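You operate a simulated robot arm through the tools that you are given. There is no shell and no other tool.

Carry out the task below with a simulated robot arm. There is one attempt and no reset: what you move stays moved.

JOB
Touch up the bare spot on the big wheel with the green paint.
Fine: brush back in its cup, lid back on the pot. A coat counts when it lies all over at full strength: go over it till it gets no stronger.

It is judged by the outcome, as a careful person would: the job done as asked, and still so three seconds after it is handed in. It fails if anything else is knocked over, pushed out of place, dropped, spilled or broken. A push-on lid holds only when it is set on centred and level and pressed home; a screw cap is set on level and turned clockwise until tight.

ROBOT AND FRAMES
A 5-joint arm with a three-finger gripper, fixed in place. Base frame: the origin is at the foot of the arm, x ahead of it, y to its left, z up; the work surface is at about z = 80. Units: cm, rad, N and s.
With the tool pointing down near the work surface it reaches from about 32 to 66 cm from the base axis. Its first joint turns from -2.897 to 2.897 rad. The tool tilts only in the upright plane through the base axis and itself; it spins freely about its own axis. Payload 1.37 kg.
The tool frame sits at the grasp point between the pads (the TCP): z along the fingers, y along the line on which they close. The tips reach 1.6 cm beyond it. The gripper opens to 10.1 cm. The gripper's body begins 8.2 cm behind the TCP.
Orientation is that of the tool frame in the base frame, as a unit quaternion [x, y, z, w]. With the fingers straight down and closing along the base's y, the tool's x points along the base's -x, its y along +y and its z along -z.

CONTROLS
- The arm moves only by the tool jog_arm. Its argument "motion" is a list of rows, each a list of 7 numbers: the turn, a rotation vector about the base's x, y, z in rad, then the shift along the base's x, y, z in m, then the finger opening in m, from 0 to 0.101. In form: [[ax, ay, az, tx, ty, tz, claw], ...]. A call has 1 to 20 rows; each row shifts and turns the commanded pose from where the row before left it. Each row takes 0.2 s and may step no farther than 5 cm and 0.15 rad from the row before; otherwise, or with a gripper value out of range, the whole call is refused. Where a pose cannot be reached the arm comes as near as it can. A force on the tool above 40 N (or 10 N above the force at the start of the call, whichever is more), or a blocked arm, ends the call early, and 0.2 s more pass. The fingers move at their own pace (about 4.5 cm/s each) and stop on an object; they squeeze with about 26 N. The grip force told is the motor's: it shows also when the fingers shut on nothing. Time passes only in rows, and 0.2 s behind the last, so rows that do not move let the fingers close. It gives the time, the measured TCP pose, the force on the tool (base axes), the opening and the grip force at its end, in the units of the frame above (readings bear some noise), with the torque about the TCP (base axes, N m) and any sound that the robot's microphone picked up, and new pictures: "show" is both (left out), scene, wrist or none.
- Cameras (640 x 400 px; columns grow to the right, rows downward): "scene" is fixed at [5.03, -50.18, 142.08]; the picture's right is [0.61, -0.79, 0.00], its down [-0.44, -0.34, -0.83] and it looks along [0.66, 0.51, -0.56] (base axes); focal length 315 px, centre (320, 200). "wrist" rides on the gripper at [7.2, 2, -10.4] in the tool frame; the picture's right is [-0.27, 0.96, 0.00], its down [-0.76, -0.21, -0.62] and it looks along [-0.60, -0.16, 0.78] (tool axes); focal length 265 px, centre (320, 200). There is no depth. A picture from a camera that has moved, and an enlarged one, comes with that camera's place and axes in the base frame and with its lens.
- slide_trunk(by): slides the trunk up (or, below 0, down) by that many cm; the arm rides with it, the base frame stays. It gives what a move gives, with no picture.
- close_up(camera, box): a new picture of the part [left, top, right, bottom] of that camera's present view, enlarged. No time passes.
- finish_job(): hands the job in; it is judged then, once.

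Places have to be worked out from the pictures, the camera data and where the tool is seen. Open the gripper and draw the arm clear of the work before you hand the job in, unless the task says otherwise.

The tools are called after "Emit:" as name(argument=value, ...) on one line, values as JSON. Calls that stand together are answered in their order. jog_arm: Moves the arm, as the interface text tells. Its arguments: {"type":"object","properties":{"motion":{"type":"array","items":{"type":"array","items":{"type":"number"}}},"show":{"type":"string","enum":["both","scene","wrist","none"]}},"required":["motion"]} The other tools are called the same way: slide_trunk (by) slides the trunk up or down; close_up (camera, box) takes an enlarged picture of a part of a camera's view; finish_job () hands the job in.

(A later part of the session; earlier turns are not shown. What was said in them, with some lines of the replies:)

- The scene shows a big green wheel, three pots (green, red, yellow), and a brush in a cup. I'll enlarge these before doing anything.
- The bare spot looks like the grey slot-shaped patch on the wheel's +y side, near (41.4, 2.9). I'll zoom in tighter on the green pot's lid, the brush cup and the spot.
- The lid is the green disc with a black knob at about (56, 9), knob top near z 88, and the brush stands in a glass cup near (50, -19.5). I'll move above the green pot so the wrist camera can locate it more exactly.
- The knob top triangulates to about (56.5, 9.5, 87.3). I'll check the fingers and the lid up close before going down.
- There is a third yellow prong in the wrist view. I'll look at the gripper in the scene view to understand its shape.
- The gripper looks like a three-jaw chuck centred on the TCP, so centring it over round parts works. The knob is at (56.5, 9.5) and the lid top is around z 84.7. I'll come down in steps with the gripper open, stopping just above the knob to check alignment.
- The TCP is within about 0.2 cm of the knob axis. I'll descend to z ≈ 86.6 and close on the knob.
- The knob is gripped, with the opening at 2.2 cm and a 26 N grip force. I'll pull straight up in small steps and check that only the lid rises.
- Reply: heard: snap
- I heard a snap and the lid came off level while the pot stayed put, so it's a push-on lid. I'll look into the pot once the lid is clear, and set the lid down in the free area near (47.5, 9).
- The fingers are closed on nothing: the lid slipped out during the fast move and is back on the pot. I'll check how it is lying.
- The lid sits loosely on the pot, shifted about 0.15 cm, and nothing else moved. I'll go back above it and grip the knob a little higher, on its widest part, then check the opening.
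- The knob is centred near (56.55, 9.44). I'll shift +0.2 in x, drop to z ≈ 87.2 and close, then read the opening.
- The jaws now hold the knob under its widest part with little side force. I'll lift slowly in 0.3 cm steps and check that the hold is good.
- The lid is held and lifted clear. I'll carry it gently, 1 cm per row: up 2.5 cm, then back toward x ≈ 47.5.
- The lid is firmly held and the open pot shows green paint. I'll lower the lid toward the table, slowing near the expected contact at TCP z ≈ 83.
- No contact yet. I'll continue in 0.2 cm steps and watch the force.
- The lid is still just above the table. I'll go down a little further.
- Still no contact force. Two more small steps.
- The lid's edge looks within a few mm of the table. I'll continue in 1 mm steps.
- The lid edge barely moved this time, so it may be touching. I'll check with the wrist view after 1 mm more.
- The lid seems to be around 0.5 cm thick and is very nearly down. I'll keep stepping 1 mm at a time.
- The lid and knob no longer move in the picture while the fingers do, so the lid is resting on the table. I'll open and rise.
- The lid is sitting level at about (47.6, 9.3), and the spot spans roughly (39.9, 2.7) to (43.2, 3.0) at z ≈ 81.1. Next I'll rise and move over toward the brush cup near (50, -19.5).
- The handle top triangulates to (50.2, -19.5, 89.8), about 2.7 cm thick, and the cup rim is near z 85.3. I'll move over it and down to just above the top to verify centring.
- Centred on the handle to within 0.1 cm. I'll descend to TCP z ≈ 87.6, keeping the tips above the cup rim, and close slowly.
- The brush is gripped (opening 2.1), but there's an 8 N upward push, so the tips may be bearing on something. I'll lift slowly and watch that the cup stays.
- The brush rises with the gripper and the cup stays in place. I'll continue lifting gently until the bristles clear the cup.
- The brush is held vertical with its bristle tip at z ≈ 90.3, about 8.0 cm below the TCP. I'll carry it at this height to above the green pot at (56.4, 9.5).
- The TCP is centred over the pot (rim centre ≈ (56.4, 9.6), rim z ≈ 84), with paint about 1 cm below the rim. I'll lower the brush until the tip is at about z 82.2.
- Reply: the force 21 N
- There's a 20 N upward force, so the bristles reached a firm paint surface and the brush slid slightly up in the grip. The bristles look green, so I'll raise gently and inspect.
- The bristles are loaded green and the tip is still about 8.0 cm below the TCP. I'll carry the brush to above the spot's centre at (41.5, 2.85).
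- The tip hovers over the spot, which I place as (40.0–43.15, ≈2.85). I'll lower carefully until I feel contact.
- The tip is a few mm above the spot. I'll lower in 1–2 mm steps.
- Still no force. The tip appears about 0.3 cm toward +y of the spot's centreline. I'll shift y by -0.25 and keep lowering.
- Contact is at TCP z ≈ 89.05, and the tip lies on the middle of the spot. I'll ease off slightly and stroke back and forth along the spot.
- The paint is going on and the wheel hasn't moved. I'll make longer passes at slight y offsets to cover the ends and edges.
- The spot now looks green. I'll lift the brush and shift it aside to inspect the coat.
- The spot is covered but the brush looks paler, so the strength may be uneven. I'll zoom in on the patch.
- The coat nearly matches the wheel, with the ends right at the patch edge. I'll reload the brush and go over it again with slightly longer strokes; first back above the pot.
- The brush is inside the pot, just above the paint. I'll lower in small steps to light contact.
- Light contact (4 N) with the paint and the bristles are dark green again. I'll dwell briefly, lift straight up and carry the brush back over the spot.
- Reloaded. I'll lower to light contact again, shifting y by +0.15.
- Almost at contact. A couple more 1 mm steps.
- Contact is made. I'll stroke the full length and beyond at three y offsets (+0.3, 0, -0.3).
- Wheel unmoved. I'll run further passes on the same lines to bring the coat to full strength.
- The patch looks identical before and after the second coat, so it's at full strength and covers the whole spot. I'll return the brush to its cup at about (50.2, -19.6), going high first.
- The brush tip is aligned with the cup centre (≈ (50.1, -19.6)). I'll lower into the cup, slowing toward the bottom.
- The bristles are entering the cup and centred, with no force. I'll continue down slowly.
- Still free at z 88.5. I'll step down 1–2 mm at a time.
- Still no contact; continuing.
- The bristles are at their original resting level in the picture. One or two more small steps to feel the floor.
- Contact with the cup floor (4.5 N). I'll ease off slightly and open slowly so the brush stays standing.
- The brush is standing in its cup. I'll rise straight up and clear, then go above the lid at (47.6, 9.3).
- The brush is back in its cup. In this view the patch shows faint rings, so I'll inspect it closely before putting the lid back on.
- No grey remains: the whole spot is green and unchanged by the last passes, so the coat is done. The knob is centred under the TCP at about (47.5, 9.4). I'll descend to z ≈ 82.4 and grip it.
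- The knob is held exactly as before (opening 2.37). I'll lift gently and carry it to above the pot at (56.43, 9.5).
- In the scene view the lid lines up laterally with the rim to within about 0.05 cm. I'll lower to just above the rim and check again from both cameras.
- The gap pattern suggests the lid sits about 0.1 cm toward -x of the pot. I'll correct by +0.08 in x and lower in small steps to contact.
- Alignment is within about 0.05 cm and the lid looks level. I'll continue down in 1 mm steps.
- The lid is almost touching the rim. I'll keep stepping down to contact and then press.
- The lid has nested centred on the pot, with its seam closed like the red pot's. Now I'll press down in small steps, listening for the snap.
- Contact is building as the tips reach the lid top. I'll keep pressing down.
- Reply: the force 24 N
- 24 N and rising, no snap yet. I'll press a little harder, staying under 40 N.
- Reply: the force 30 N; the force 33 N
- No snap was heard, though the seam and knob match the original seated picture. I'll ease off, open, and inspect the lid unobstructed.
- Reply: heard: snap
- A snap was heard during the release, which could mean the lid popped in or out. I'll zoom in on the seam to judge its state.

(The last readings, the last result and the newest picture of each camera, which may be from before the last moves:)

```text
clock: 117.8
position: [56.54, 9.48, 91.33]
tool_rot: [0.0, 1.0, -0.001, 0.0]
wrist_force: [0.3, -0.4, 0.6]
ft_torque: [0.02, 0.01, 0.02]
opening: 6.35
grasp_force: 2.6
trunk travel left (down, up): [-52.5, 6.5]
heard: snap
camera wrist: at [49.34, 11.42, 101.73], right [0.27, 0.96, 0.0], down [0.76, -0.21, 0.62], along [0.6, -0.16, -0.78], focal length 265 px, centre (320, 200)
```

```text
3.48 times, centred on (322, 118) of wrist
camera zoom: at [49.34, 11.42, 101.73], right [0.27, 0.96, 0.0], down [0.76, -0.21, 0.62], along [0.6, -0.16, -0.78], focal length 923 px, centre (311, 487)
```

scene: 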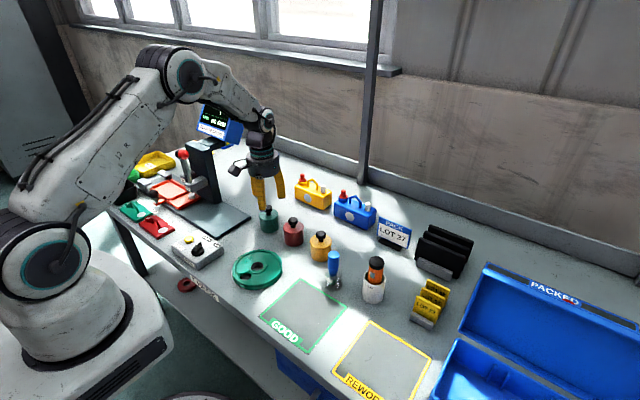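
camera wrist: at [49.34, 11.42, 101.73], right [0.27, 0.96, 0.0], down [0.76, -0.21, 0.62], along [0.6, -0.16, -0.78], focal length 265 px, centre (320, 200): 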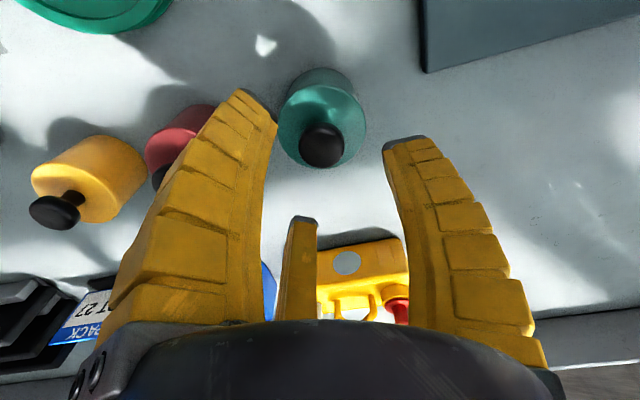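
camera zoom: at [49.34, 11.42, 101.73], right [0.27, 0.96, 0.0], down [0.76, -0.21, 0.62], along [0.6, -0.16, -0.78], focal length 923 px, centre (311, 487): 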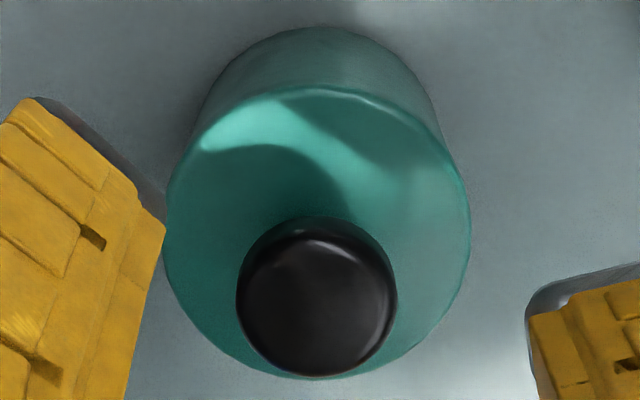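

The green lid looks nearly seated but about 0.1 cm toward the left compared with the red one. I'll close the fingers and press straight down on the knob top to make sure it's home.

Emit:
jog_arm(motion=[[0, 0, 0, -0.0007, 0.0005, 0.005, 0.03], [0, 0, 0, 0, 0, 0, 0.0], [0, 0, 0, 0, 0, 0, 0.0], [0, 0, 0, 0, 0, 0, 0.0], [0, 0, 0, 0, 0, -0.01, 0.0], [0, 0, 0, 0, 0, -0.008, 0.0], [0, 0, 0, 0, 0, -0.004, 0.0], [0, 0, 0, 0, 0, 0, 0.0]])

Emit:
close_up(camera="scene", box=[250, 190, 290, 235])

Emit:
close_up(camera="wrist", box=[260, 90, 380, 190])

```text
clock: 119.6
position: [56.4, 9.48, 89.78]
tool_rot: [0.001, 1.0, 0.0, 0.0]
wrist_force: [1.0, -0.6, -0.2]
ft_torque: [-0.02, 0.0, 0.02]
opening: 0.0
grasp_force: 26.1
trunk travel left (down, up): [-52.5, 6.5]
camera wrist: at [49.26, 11.5, 100.07], right [0.27, 0.96, 0.0], down [0.76, -0.21, 0.62], along [0.6, -0.16, -0.78], focal length 265 px, centre (320, 200)
```

scene: 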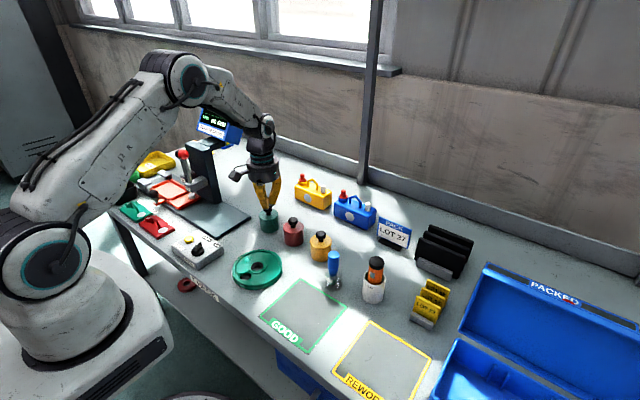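
wrist: 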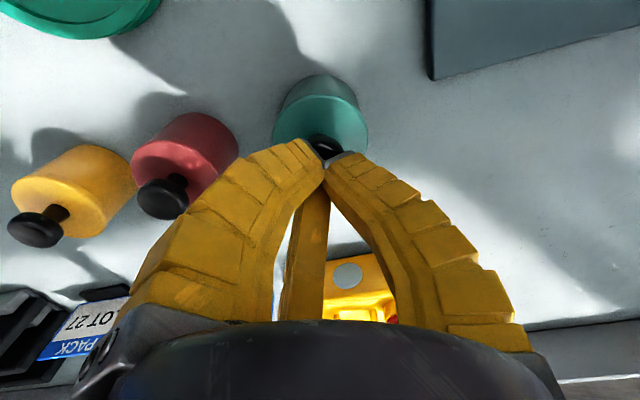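

```text
8.89 times, centred on (270, 212) of scene
camera zoom: at [5.03, -50.18, 142.08], right [0.61, -0.79, 0.0], down [-0.44, -0.34, -0.83], along [0.66, 0.51, -0.56], focal length 2799 px, centre (764, 89)
```

zoom: 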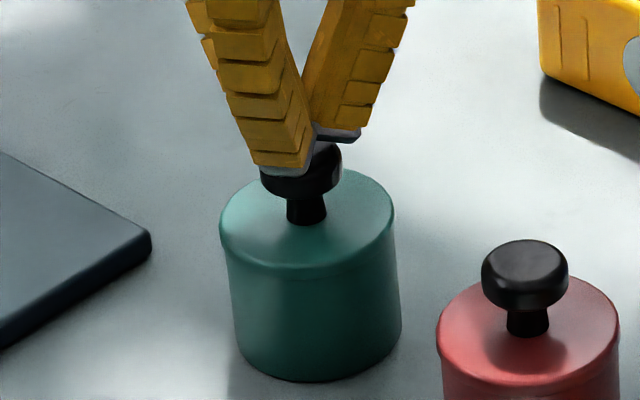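

```text
4.00 times, centred on (320, 140) of wrist
camera zoom: at [49.26, 11.5, 100.07], right [0.27, 0.96, 0.0], down [0.76, -0.21, 0.62], along [0.6, -0.16, -0.78], focal length 1062 px, centre (320, 440)
```

zoom: 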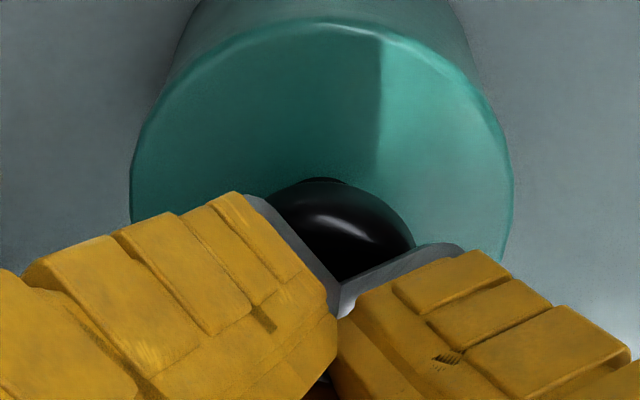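

The closed fingertips are just above the knob's centre. I'll press down in small steps, watching force and sound.

Emit:
jog_arm(motion=[[0, 0, 0, 0, 0, -0.003, 0.0], [0, 0, 0, 0, 0, -0.003, 0.0], [0, 0, 0, 0, 0, 0, 0.0]], show="none")

Emit:
jog_arm(motion=[[0, 0, 0, 0, 0, -0.002, 0.0], [0, 0, 0, 0, 0, 0, 0.0]], show="none")

Emit:
jog_arm(motion=[[0, 0, 0, 0, 0, -0.001, 0.0], [0, 0, 0, 0, 0, 0, 0.0]], show="none")

```text
clock: 120.4
position: [56.47, 9.57, 89.11]
tool_rot: [0.0, 1.0, 0.0, 0.0]
wrist_force: [-0.3, -0.3, -1.0]
ft_torque: [0.01, -0.05, -0.01]
opening: 0.0
grasp_force: 25.8
trunk travel left (down, up): [-52.5, 6.5]
```

```text
clock: 121.0
position: [56.43, 9.52, 89.02]
tool_rot: [0.001, 1.0, 0.0, 0.002]
wrist_force: [-0.9, -0.4, 8.4]
ft_torque: [-0.01, 0.02, 0.02]
opening: 0.58
grasp_force: 26.0
trunk travel left (down, up): [-52.5, 6.5]
```

```text
clock: 121.6
position: [56.45, 9.53, 89.04]
tool_rot: [0.0, 1.0, 0.001, 0.002]
wrist_force: [0.6, -0.6, 15.2]
ft_torque: [0.0, -0.01, 0.0]
opening: 0.64
grasp_force: 26.0
trunk travel left (down, up): [-52.5, 6.5]
```

Solid contact on the knob top at 15 N. I'll keep pressing toward 35–38 N.

Emit:
jog_arm(motion=[[0, 0, 0, 0, 0, -0.001, 0.0], [0, 0, 0, 0, 0, 0, 0.0]], show="none")

Emit:
jog_arm(motion=[[0, 0, 0, 0, 0, -0.001, 0.0], [0, 0, 0, 0, 0, 0, 0.0]], show="none")

Emit:
jog_arm(motion=[[0, 0, 0, 0, 0, -0.001, 0.0], [0, 0, 0, 0, 0, 0, 0.0]], show="none")

Emit:
close_up(camera="scene", box=[250, 190, 290, 235])

```text
clock: 122.2
position: [56.38, 9.5, 88.95]
tool_rot: [0.0, 1.0, 0.0, 0.003]
wrist_force: [1.5, 1.0, 23.3]
ft_torque: [-0.03, 0.0, -0.01]
opening: 0.6
grasp_force: 26.1
trunk travel left (down, up): [-52.5, 6.5]
```

```text
clock: 122.8
position: [56.39, 9.5, 88.94]
tool_rot: [0.0, 1.0, 0.0, 0.002]
wrist_force: [1.2, 0.1, 26.6]
ft_torque: [-0.02, -0.07, 0.0]
opening: 0.6
grasp_force: 25.4
trunk travel left (down, up): [-52.5, 6.5]
```

```text
clock: 123.4
position: [56.31, 9.45, 88.89]
tool_rot: [0.0, 1.0, 0.001, 0.004]
wrist_force: [1.2, -0.5, 29.7]
ft_torque: [-0.01, -0.04, -0.03]
opening: 0.61
grasp_force: 25.5
trunk travel left (down, up): [-52.5, 6.5]
```

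```text
8.89 times, centred on (270, 212) of scene
camera zoom: at [5.03, -50.18, 142.08], right [0.61, -0.79, 0.0], down [-0.44, -0.34, -0.83], along [0.66, 0.51, -0.56], focal length 2799 px, centre (764, 89)
```

zoom: 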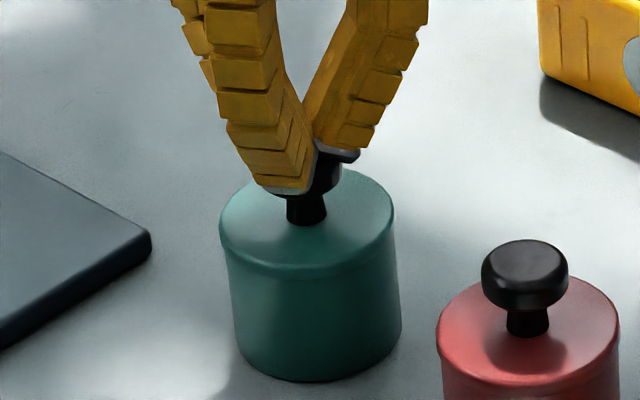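

The lid doesn't move and there's no new snap, which suggests it's already home. I'll press two more steps to be sure.

Emit:
jog_arm(motion=[[0, 0, 0, 0, 0, -0.001, 0.0], [0, 0, 0, 0, 0, 0, 0.0]], show="none")

Emit:
jog_arm(motion=[[0, 0, 0, 0, 0, -0.001, 0.0], [0, 0, 0, 0, 0, 0, 0.0]], show="none")

```text
clock: 124.0
position: [56.39, 9.43, 88.83]
tool_rot: [0.001, 1.0, 0.001, 0.004]
wrist_force: [2.2, -1.2, 31.7]
ft_torque: [0.0, 0.0, 0.01]
opening: 0.6
grasp_force: 25.7
trunk travel left (down, up): [-52.5, 6.5]
```

```text
clock: 124.6
position: [56.47, 9.58, 88.73]
tool_rot: [0.0, 1.0, 0.0, 0.005]
wrist_force: [1.1, -0.9, 34.6]
ft_torque: [0.02, -0.01, -0.02]
opening: 0.6
grasp_force: 26.2
trunk travel left (down, up): [-52.5, 6.5]
```

34.6 N applied with no further movement. I'll back off straight up and look at the lid.

Emit:
jog_arm(motion=[[0, 0, 0, 0, 0, 0.005, 0.0], [0, 0, 0, 0, 0, 0.01, 0.0], [0, 0, 0, 0, 0, 0.02, 0.0], [0, 0, 0, 0, 0, 0.02, 0.03], [0, 0, 0, -0.02, 0, 0.02, 0.06], [0, 0, 0, -0.03, 0, 0.02, 0.06], [0, 0, 0, 0, 0, 0, 0.06]])

Emit:
close_up(camera="scene", box=[250, 196, 314, 236])

Emit:
close_up(camera="scene", box=[254, 202, 286, 236])

Emit:
close_up(camera="wrist", box=[260, 120, 400, 250])

```text
clock: 126.2
position: [51.59, 9.52, 97.75]
tool_rot: [-0.001, 1.0, 0.0, 0.0]
wrist_force: [0.1, 0.4, 0.6]
ft_torque: [0.03, -0.04, -0.02]
opening: 6.32
grasp_force: 2.4
trunk travel left (down, up): [-52.5, 6.5]
camera wrist: at [44.27, 11.54, 108.17], right [0.27, 0.96, 0.0], down [0.76, -0.21, 0.62], along [0.6, -0.16, -0.78], focal length 265 px, centre (320, 200)
```

scene: 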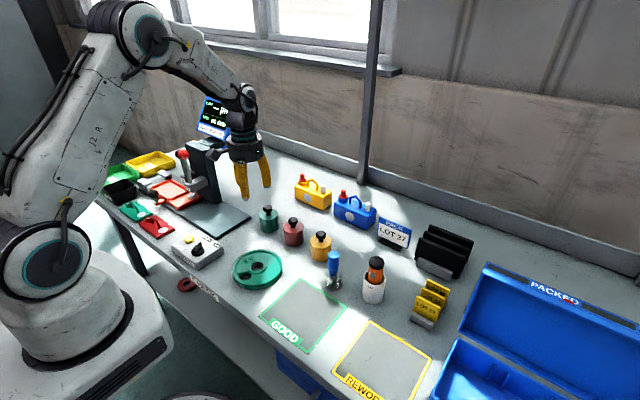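
wrist: 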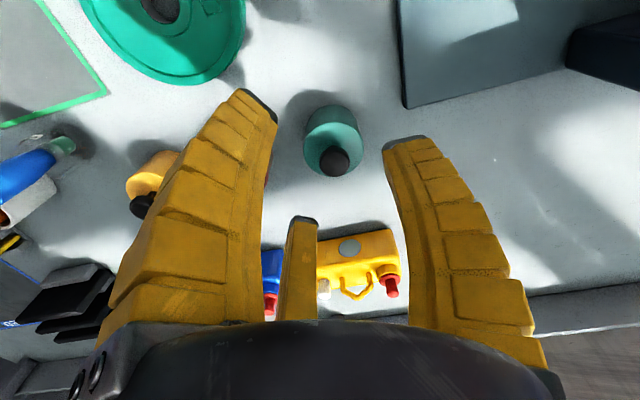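

```text
10.00 times, centred on (282, 216) of scene
camera zoom: at [5.03, -50.18, 142.08], right [0.61, -0.79, 0.0], down [-0.44, -0.34, -0.83], along [0.66, 0.51, -0.56], focal length 3149 px, centre (700, 40)
```

zoom: 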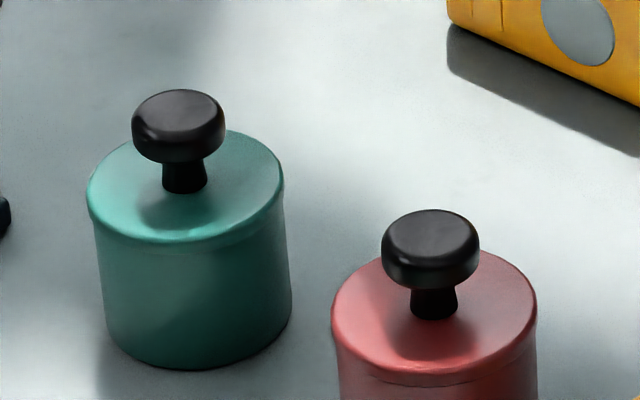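

```text
11.76 times, centred on (270, 219) of scene
camera zoom: at [5.03, -50.18, 142.08], right [0.61, -0.79, 0.0], down [-0.44, -0.34, -0.83], along [0.66, 0.51, -0.56], focal length 3704 px, centre (908, -24)
```

zoom: 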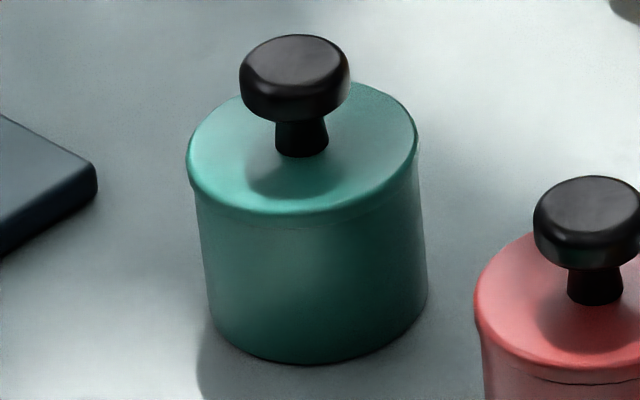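

```text
3.08 times, centred on (330, 185) of wrist
camera zoom: at [44.27, 11.54, 108.17], right [0.27, 0.96, 0.0], down [0.76, -0.21, 0.62], along [0.6, -0.16, -0.78], focal length 817 px, centre (289, 246)
```

zoom: 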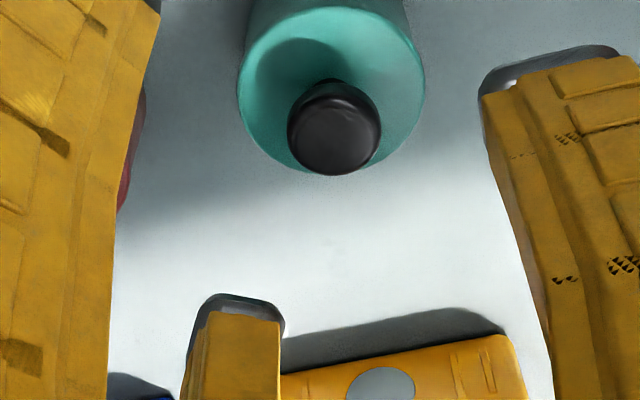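

The lid and pot have shifted together by only about 0.1 cm, and the lid now sits centred and level on the pot as at the start. To confirm it's really latched, I'll re-grip the knob lightly and do a very gentle pull test of a few newtons.

Emit:
jog_arm(motion=[[0, 0, 0, 0.02, 0, 0, 0.06], [0, 0, 0, 0.02, 0, 0, 0.06], [0, 0, 0, 0.0085, 0.0005, -0.01, 0.06], [0, 0, 0, 0, 0, -0.03, 0.06], [0, 0, 0, 0, 0, -0.03, 0.06], [0, 0, 0, 0, 0, -0.02, 0.06], [0, 0, 0, 0, 0, -0.01, 0.06], [0, 0, 0, 0, 0, -0.0075, 0.06], [0, 0, 0, 0, 0, 0, 0.06]])

Emit:
close_up(camera="wrist", box=[240, 100, 400, 225])

Emit:
close_up(camera="scene", box=[245, 185, 295, 236])

```text
clock: 128.2
position: [56.38, 9.59, 87.15]
tool_rot: [0.0, 1.0, -0.001, 0.0]
wrist_force: [-0.5, -0.2, -0.5]
ft_torque: [0.01, -0.02, 0.0]
opening: 6.32
grasp_force: 2.6
trunk travel left (down, up): [-52.5, 6.5]
camera wrist: at [49.13, 11.59, 97.44], right [0.27, 0.96, 0.0], down [0.76, -0.21, 0.62], along [0.6, -0.16, -0.78], focal length 265 px, centre (320, 200)
```

scene: 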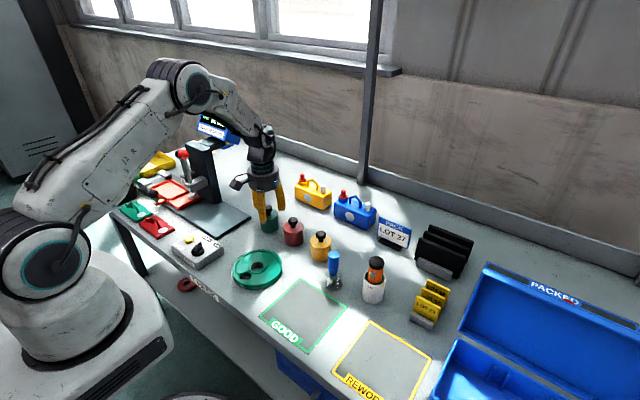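
wrist: 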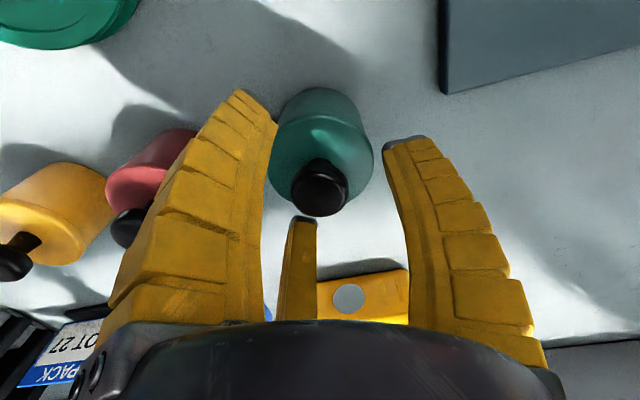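

```text
3.20 times, centred on (320, 162) of wrist
camera zoom: at [49.13, 11.59, 97.44], right [0.27, 0.96, 0.0], down [0.76, -0.21, 0.62], along [0.6, -0.16, -0.78], focal length 849 px, centre (320, 320)
```

zoom: 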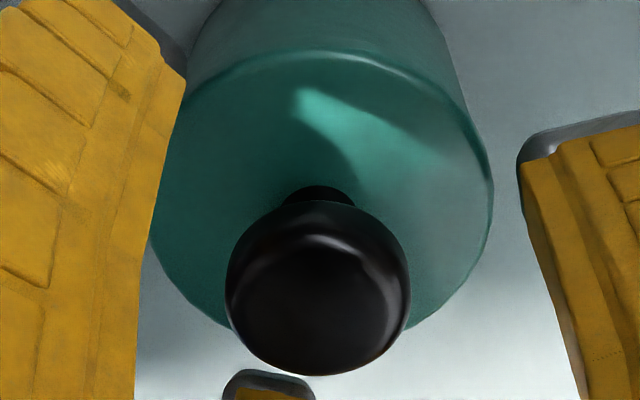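

```text
7.84 times, centred on (270, 210) of scene
camera zoom: at [5.03, -50.18, 142.08], right [0.61, -0.79, 0.0], down [-0.44, -0.34, -0.83], along [0.66, 0.51, -0.56], focal length 2470 px, centre (712, 118)
```

zoom: 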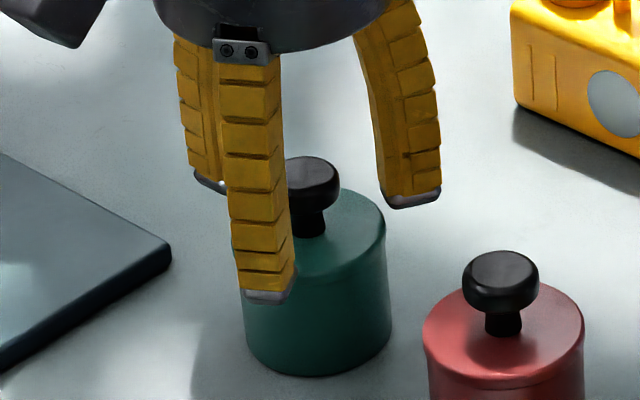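

Aligned; a 0.1 cm shift in +x centres it. I'll close on the knob at this height.

Emit:
jog_arm(motion=[[0, 0, 0, 0.001, 0, 0, 0.05], [0, 0, 0, 0, 0, 0, 0.04], [0, 0, 0, 0, 0, 0, 0.03], [0, 0, 0, 0, 0, 0, 0.022], [0, 0, 0, 0, 0, 0, 0.015], [0, 0, 0, 0, 0, 0, 0.005], [0, 0, 0, 0, 0, 0, 0.0]], show="none")

Emit:
jog_arm(motion=[[0, 0, 0, 0, 0, 0.0007, 0.0], [0, 0, 0, 0, 0, 0, 0.0]], show="none")

Emit:
close_up(camera="scene", box=[254, 202, 286, 236])

```text
clock: 129.8
position: [56.33, 9.62, 87.11]
tool_rot: [0.0, 1.0, -0.001, -0.001]
wrist_force: [0.1, 0.4, 0.4]
ft_torque: [0.02, -0.02, 0.01]
opening: 2.39
grasp_force: 26.5
trunk travel left (down, up): [-52.5, 6.5]
heard: snap
```

```text
clock: 130.4
position: [56.32, 9.62, 87.06]
tool_rot: [0.0, 1.0, -0.001, 0.0]
wrist_force: [0.7, 0.8, 0.3]
ft_torque: [0.01, 0.03, 0.03]
opening: 2.39
grasp_force: 25.7
trunk travel left (down, up): [-52.5, 6.5]
```

```text
11.76 times, centred on (270, 219) of scene
camera zoom: at [5.03, -50.18, 142.08], right [0.61, -0.79, 0.0], down [-0.44, -0.34, -0.83], along [0.66, 0.51, -0.56], focal length 3704 px, centre (908, -24)
```

zoom: 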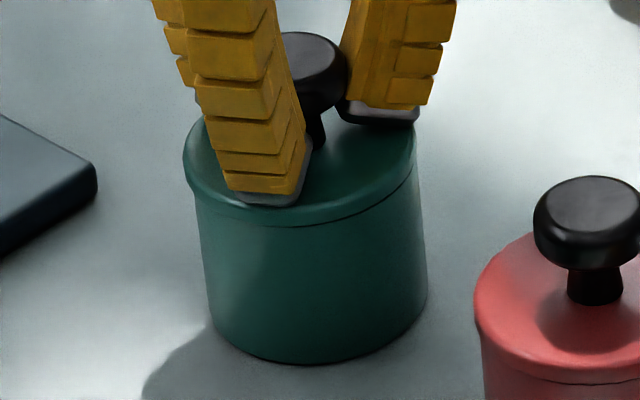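

A snap came as the jaws closed: they wedge under the knob and popped the lid, which shows it had been latched. So I'll re-seat it the way that worked: shift slightly (+0.05, -0.06), push down to light pressure, and release while pressing.

Emit:
jog_arm(motion=[[0, 0, 0, 0.0005, -0.0006, 0, 0.0], [0, 0, 0, 0, 0, -0.002, 0.0], [0, 0, 0, 0, 0, -0.002, 0.0], [0, 0, 0, 0, 0, -0.002, 0.0], [0, 0, 0, 0, 0, 0, 0.0]], show="none")

Emit:
close_up(camera="scene", box=[254, 202, 286, 236])

Emit:
jog_arm(motion=[[0, 0, 0, 0, 0, -0.001, 0.0], [0, 0, 0, 0, 0, 0, 0.0]], show="none")

```text
clock: 131.6
position: [56.41, 9.44, 86.58]
tool_rot: [0.0, 1.0, -0.001, 0.0]
wrist_force: [-0.4, -0.8, 0.8]
ft_torque: [0.0, 0.0, 0.01]
opening: 2.33
grasp_force: 26.1
trunk travel left (down, up): [-52.5, 6.5]
```

```text
11.76 times, centred on (270, 219) of scene
camera zoom: at [5.03, -50.18, 142.08], right [0.61, -0.79, 0.0], down [-0.44, -0.34, -0.83], along [0.66, 0.51, -0.56], focal length 3704 px, centre (908, -24)
```

zoom: 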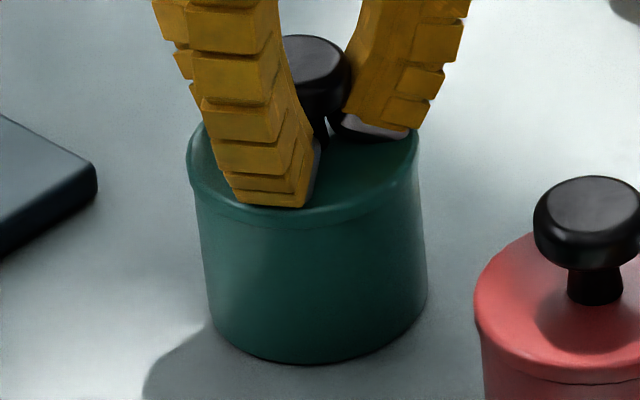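

```text
clock: 132.2
position: [56.35, 9.45, 86.45]
tool_rot: [0.001, 1.0, 0.0, 0.0]
wrist_force: [0.5, -0.3, 2.4]
ft_torque: [0.0, -0.09, 0.02]
opening: 2.34
grasp_force: 26.5
trunk travel left (down, up): [-52.5, 6.5]
```

The lid is back in the same position as when latched. I'll press 2 mm more and open while pressing.

Emit:
jog_arm(motion=[[0, 0, 0, 0, 0, -0.001, 0.0], [0, 0, 0, 0, 0, -0.001, 0.0], [0, 0, 0, 0, 0, 0, 0.0]], show="none")

Emit:
jog_arm(motion=[[0, 0, 0, 0, 0, 0, 0.015], [0, 0, 0, 0, 0, 0, 0.025], [0, 0, 0, 0, 0, 0, 0.035], [0, 0, 0, 0, 0, 0, 0.045], [0, 0, 0, 0, 0, 0.001, 0.06], [0, 0, 0, 0, 0, 0, 0.06]], show="none")

Emit:
close_up(camera="scene", box=[254, 202, 286, 236])

```text
clock: 133.0
position: [56.34, 9.55, 86.49]
tool_rot: [-0.001, 1.0, 0.0, 0.002]
wrist_force: [-0.3, 0.7, 13.5]
ft_torque: [0.01, 0.07, 0.03]
opening: 2.32
grasp_force: 25.6
trunk travel left (down, up): [-52.5, 6.5]
```

```text
clock: 134.4
position: [56.38, 9.48, 86.29]
tool_rot: [0.001, 1.0, 0.0, -0.002]
wrist_force: [-0.4, 0.3, 0.3]
ft_torque: [-0.01, 0.01, 0.01]
opening: 6.36
grasp_force: 2.8
trunk travel left (down, up): [-52.5, 6.5]
heard: snap
```

```text
11.76 times, centred on (270, 219) of scene
camera zoom: at [5.03, -50.18, 142.08], right [0.61, -0.79, 0.0], down [-0.44, -0.34, -0.83], along [0.66, 0.51, -0.56], focal length 3704 px, centre (908, -24)
```

zoom: 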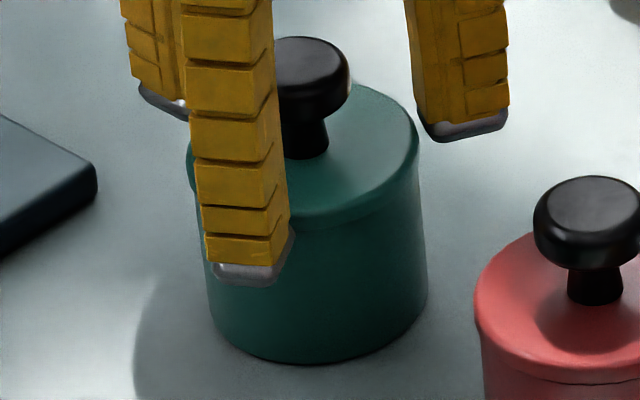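

Another snap on release, and the seam is fully closed again, which fits the lid latching in. I'll rise clear, then press once more on the knob top with closed fingers to confirm it's home.

Emit:
jog_arm(motion=[[0, 0, 0, 0, 0, 0.01, 0.06], [0, 0, 0, 0, 0, 0.02, 0.06], [0, 0, 0, 0, 0, 0.025, 0.06], [0, 0, 0, 0, 0, 0, 0.03], [0, 0, 0, 0, 0, 0, 0.0], [0, 0, 0, 0, 0, 0, 0.0], [0, 0, 0, 0, 0, 0, 0.0], [0, 0, 0, 0, 0, -0.01, 0.0], [0, 0, 0, 0, 0, -0.01, 0.0], [0, 0, 0, 0, 0, -0.006, 0.0], [0, 0, 0, 0, 0, 0, 0.0]])

Emit:
close_up(camera="scene", box=[250, 190, 290, 235])

```text
clock: 136.8
position: [56.41, 9.48, 89.12]
tool_rot: [0.0, 1.0, 0.0, 0.0]
wrist_force: [0.0, -0.3, 0.4]
ft_torque: [-0.04, 0.01, 0.03]
opening: 0.0
grasp_force: 26.1
trunk travel left (down, up): [-52.5, 6.5]
camera wrist: at [49.26, 11.46, 99.54], right [0.27, 0.96, 0.0], down [0.76, -0.21, 0.62], along [0.6, -0.16, -0.78], focal length 265 px, centre (320, 200)
```

scene: 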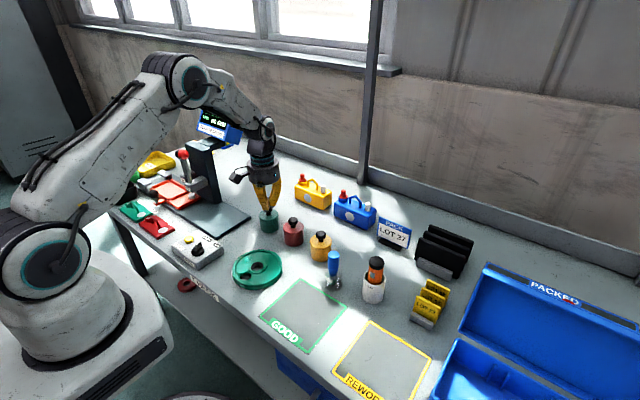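
wrist: 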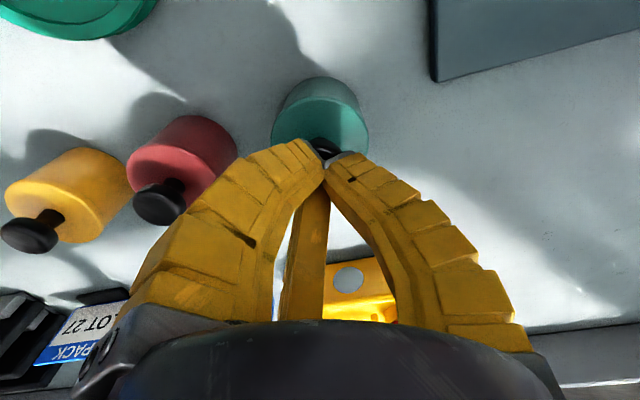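

```text
8.89 times, centred on (270, 212) of scene
camera zoom: at [5.03, -50.18, 142.08], right [0.61, -0.79, 0.0], down [-0.44, -0.34, -0.83], along [0.66, 0.51, -0.56], focal length 2799 px, centre (764, 89)
```

zoom: 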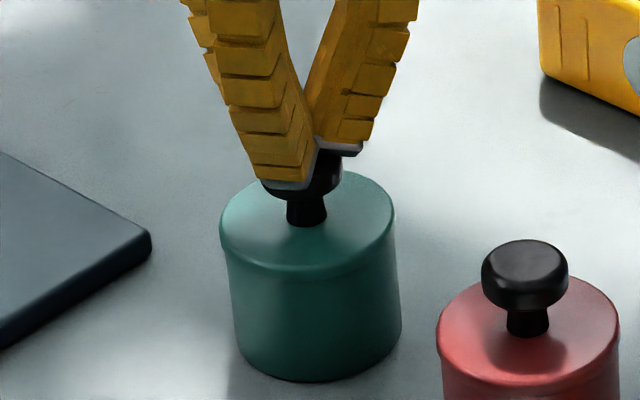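

The fingertips are about to touch the knob top. I'll press in small steps.

Emit:
jog_arm(motion=[[0, 0, 0, 0, 0, -0.002, 0.0], [0, 0, 0, 0, 0, 0, 0.0]], show="none")

Emit:
jog_arm(motion=[[0, 0, 0, 0, 0, -0.002, 0.0], [0, 0, 0, 0, 0, 0, 0.0]], show="none")

Emit:
jog_arm(motion=[[0, 0, 0, 0, 0, -0.0015, 0.0], [0, 0, 0, 0, 0, 0, 0.0]], show="none")

```text
clock: 137.4
position: [56.42, 9.48, 88.94]
tool_rot: [0.001, 1.0, 0.0, 0.001]
wrist_force: [-0.7, -0.2, 3.6]
ft_torque: [0.0, 0.03, -0.03]
opening: 0.61
grasp_force: 26.0
trunk travel left (down, up): [-52.5, 6.5]
```

```text
clock: 138.0
position: [56.43, 9.47, 89.05]
tool_rot: [0.001, 1.0, 0.0, 0.002]
wrist_force: [-0.2, -1.7, 15.2]
ft_torque: [0.01, 0.03, 0.0]
opening: 0.59
grasp_force: 26.2
trunk travel left (down, up): [-52.5, 6.5]
```

```text
clock: 138.6
position: [56.53, 9.45, 88.85]
tool_rot: [0.001, 1.0, 0.0, 0.002]
wrist_force: [0.6, -2.2, 24.0]
ft_torque: [0.01, -0.03, 0.01]
opening: 0.61
grasp_force: 26.3
trunk travel left (down, up): [-52.5, 6.5]
```

It's solid at 24 N with no further snap or movement, so the lid is home. I'll retreat straight up, open and draw the arm clear, then inspect everything.

Emit:
jog_arm(motion=[[0, 0, 0, 0, 0, 0.005, 0.0], [0, 0, 0, 0, 0, 0.01, 0.0], [0, 0, 0, 0, 0, 0.02, 0.0], [0, 0, 0, 0, 0, 0.03, 0.02], [0, 0, 0, 0, 0, 0.04, 0.05], [0, 0, 0, -0.02, 0, 0.04, 0.08], [0, 0, 0, -0.03, -0.01, 0.03, 0.1], [0, 0, 0, -0.03, -0.01, 0.03, 0.1], [0, 0, 0, -0.02, -0.01, 0.03, 0.1], [0, 0, 0, 0, 0, 0, 0.1]])

Emit:
close_up(camera="scene", box=[250, 196, 314, 236])

Emit:
close_up(camera="scene", box=[220, 190, 400, 302])

Emit:
close_up(camera="scene", box=[240, 250, 270, 270])

Emit:
close_up(camera="wrist", box=[200, 0, 400, 125])

```text
clock: 140.8
position: [46.48, 6.64, 112.27]
tool_rot: [0.001, 1.0, 0.0, 0.001]
wrist_force: [-0.6, 0.4, 0.6]
ft_torque: [-0.02, 0.03, -0.04]
opening: 9.98
grasp_force: 0.0
trunk travel left (down, up): [-52.5, 6.5]
camera wrist: at [39.28, 8.47, 122.56], right [0.27, 0.96, 0.0], down [0.76, -0.21, 0.62], along [0.6, -0.16, -0.78], focal length 265 px, centre (320, 200)
```

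scene: 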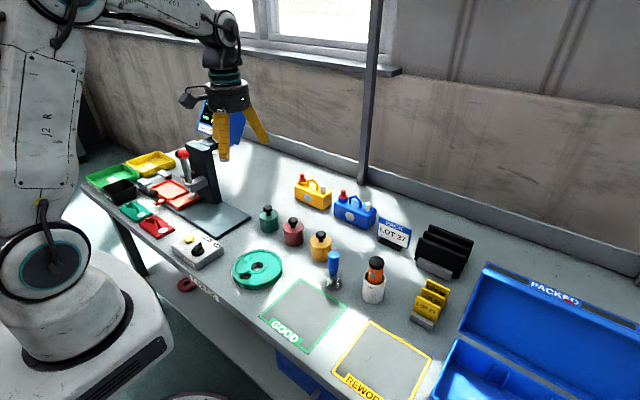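
wrist: 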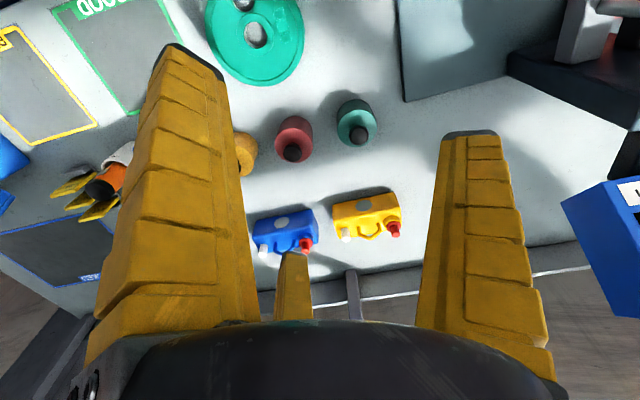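

```text
10.00 times, centred on (282, 216) of scene
camera zoom: at [5.03, -50.18, 142.08], right [0.61, -0.79, 0.0], down [-0.44, -0.34, -0.83], along [0.66, 0.51, -0.56], focal length 3149 px, centre (700, 40)
```

zoom: 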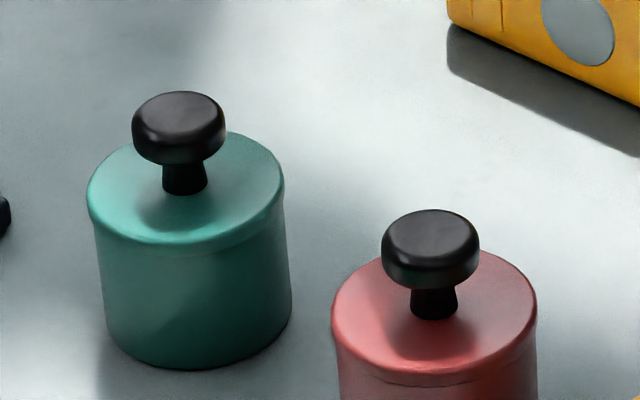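

```text
3.56 times, centred on (310, 246) of scene
camera zoom: at [5.03, -50.18, 142.08], right [0.61, -0.79, 0.0], down [-0.44, -0.34, -0.83], along [0.66, 0.51, -0.56], focal length 1120 px, centre (356, 36)
```

zoom: 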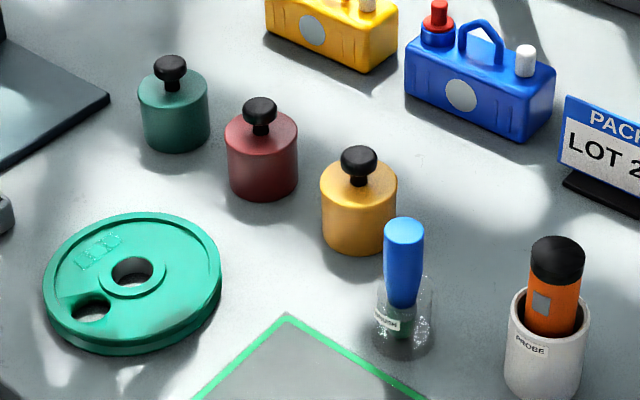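

```text
16.00 times, centred on (255, 260) of scene
camera zoom: at [5.03, -50.18, 142.08], right [0.61, -0.79, 0.0], down [-0.44, -0.34, -0.83], along [0.66, 0.51, -0.56], focal length 5038 px, centre (1360, -760)
```

zoom: 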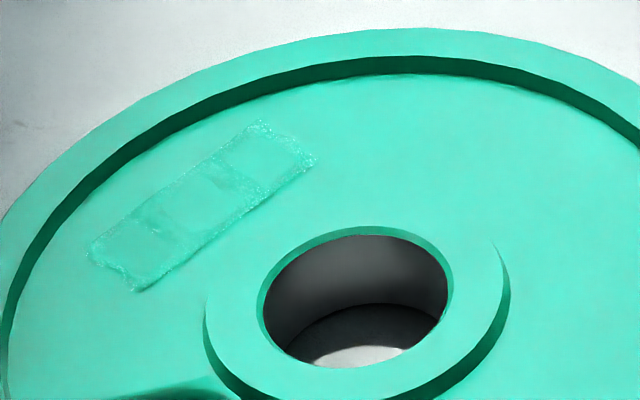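

```text
3.20 times, centred on (300, 62) of wrist
camera zoom: at [39.28, 8.47, 122.56], right [0.27, 0.96, 0.0], down [0.76, -0.21, 0.62], along [0.6, -0.16, -0.78], focal length 849 px, centre (384, 640)
```

zoom: 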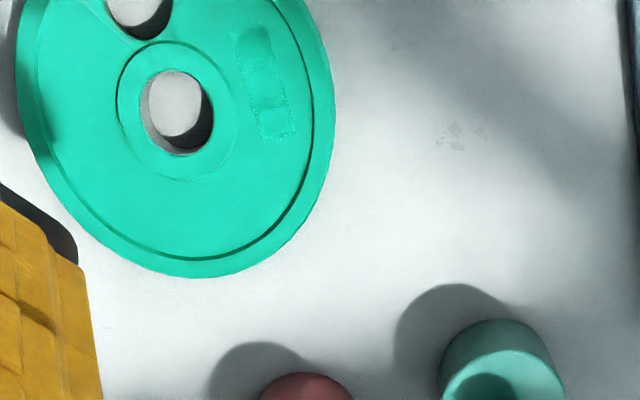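

The spot is covered all over in green and the second coat didn't change it. The brush is in its cup, the lid is on centred and level, nothing else has moved, and the open gripper is clear. I'm handing the job in.

Emit:
finish_job()

```text
The job is handed in.
```

I painted the bare spot on the big wheel with the green paint and handed the job in. I don't have the judge's result.

- **Coat:** The spot is green all over. I loaded the brush twice, and the second round of strokes made no visible difference, so I took the coat as full strength. Faint outlines show within the painted patch up close.
- **Brush:** It is standing in its cup, with green paint still on the bristles.
- **Lid:** It is back on the green pot, centred and level. I heard it snap, and pressing the knob with about 24 N moved it no further.

Two small things went wrong along the way:
- **Dropped lid:** The lid slipped from the grip the first time I took it off and fell back onto the pot. I then lifted it off properly and set it down.
- **Popped lid:** Near the end I gripped the knob to check the lid and popped it loose, so I seated it again.

The green pot ended up about 0.1 cm from where it started. Nothing else appears to have moved, spilled or tipped over.
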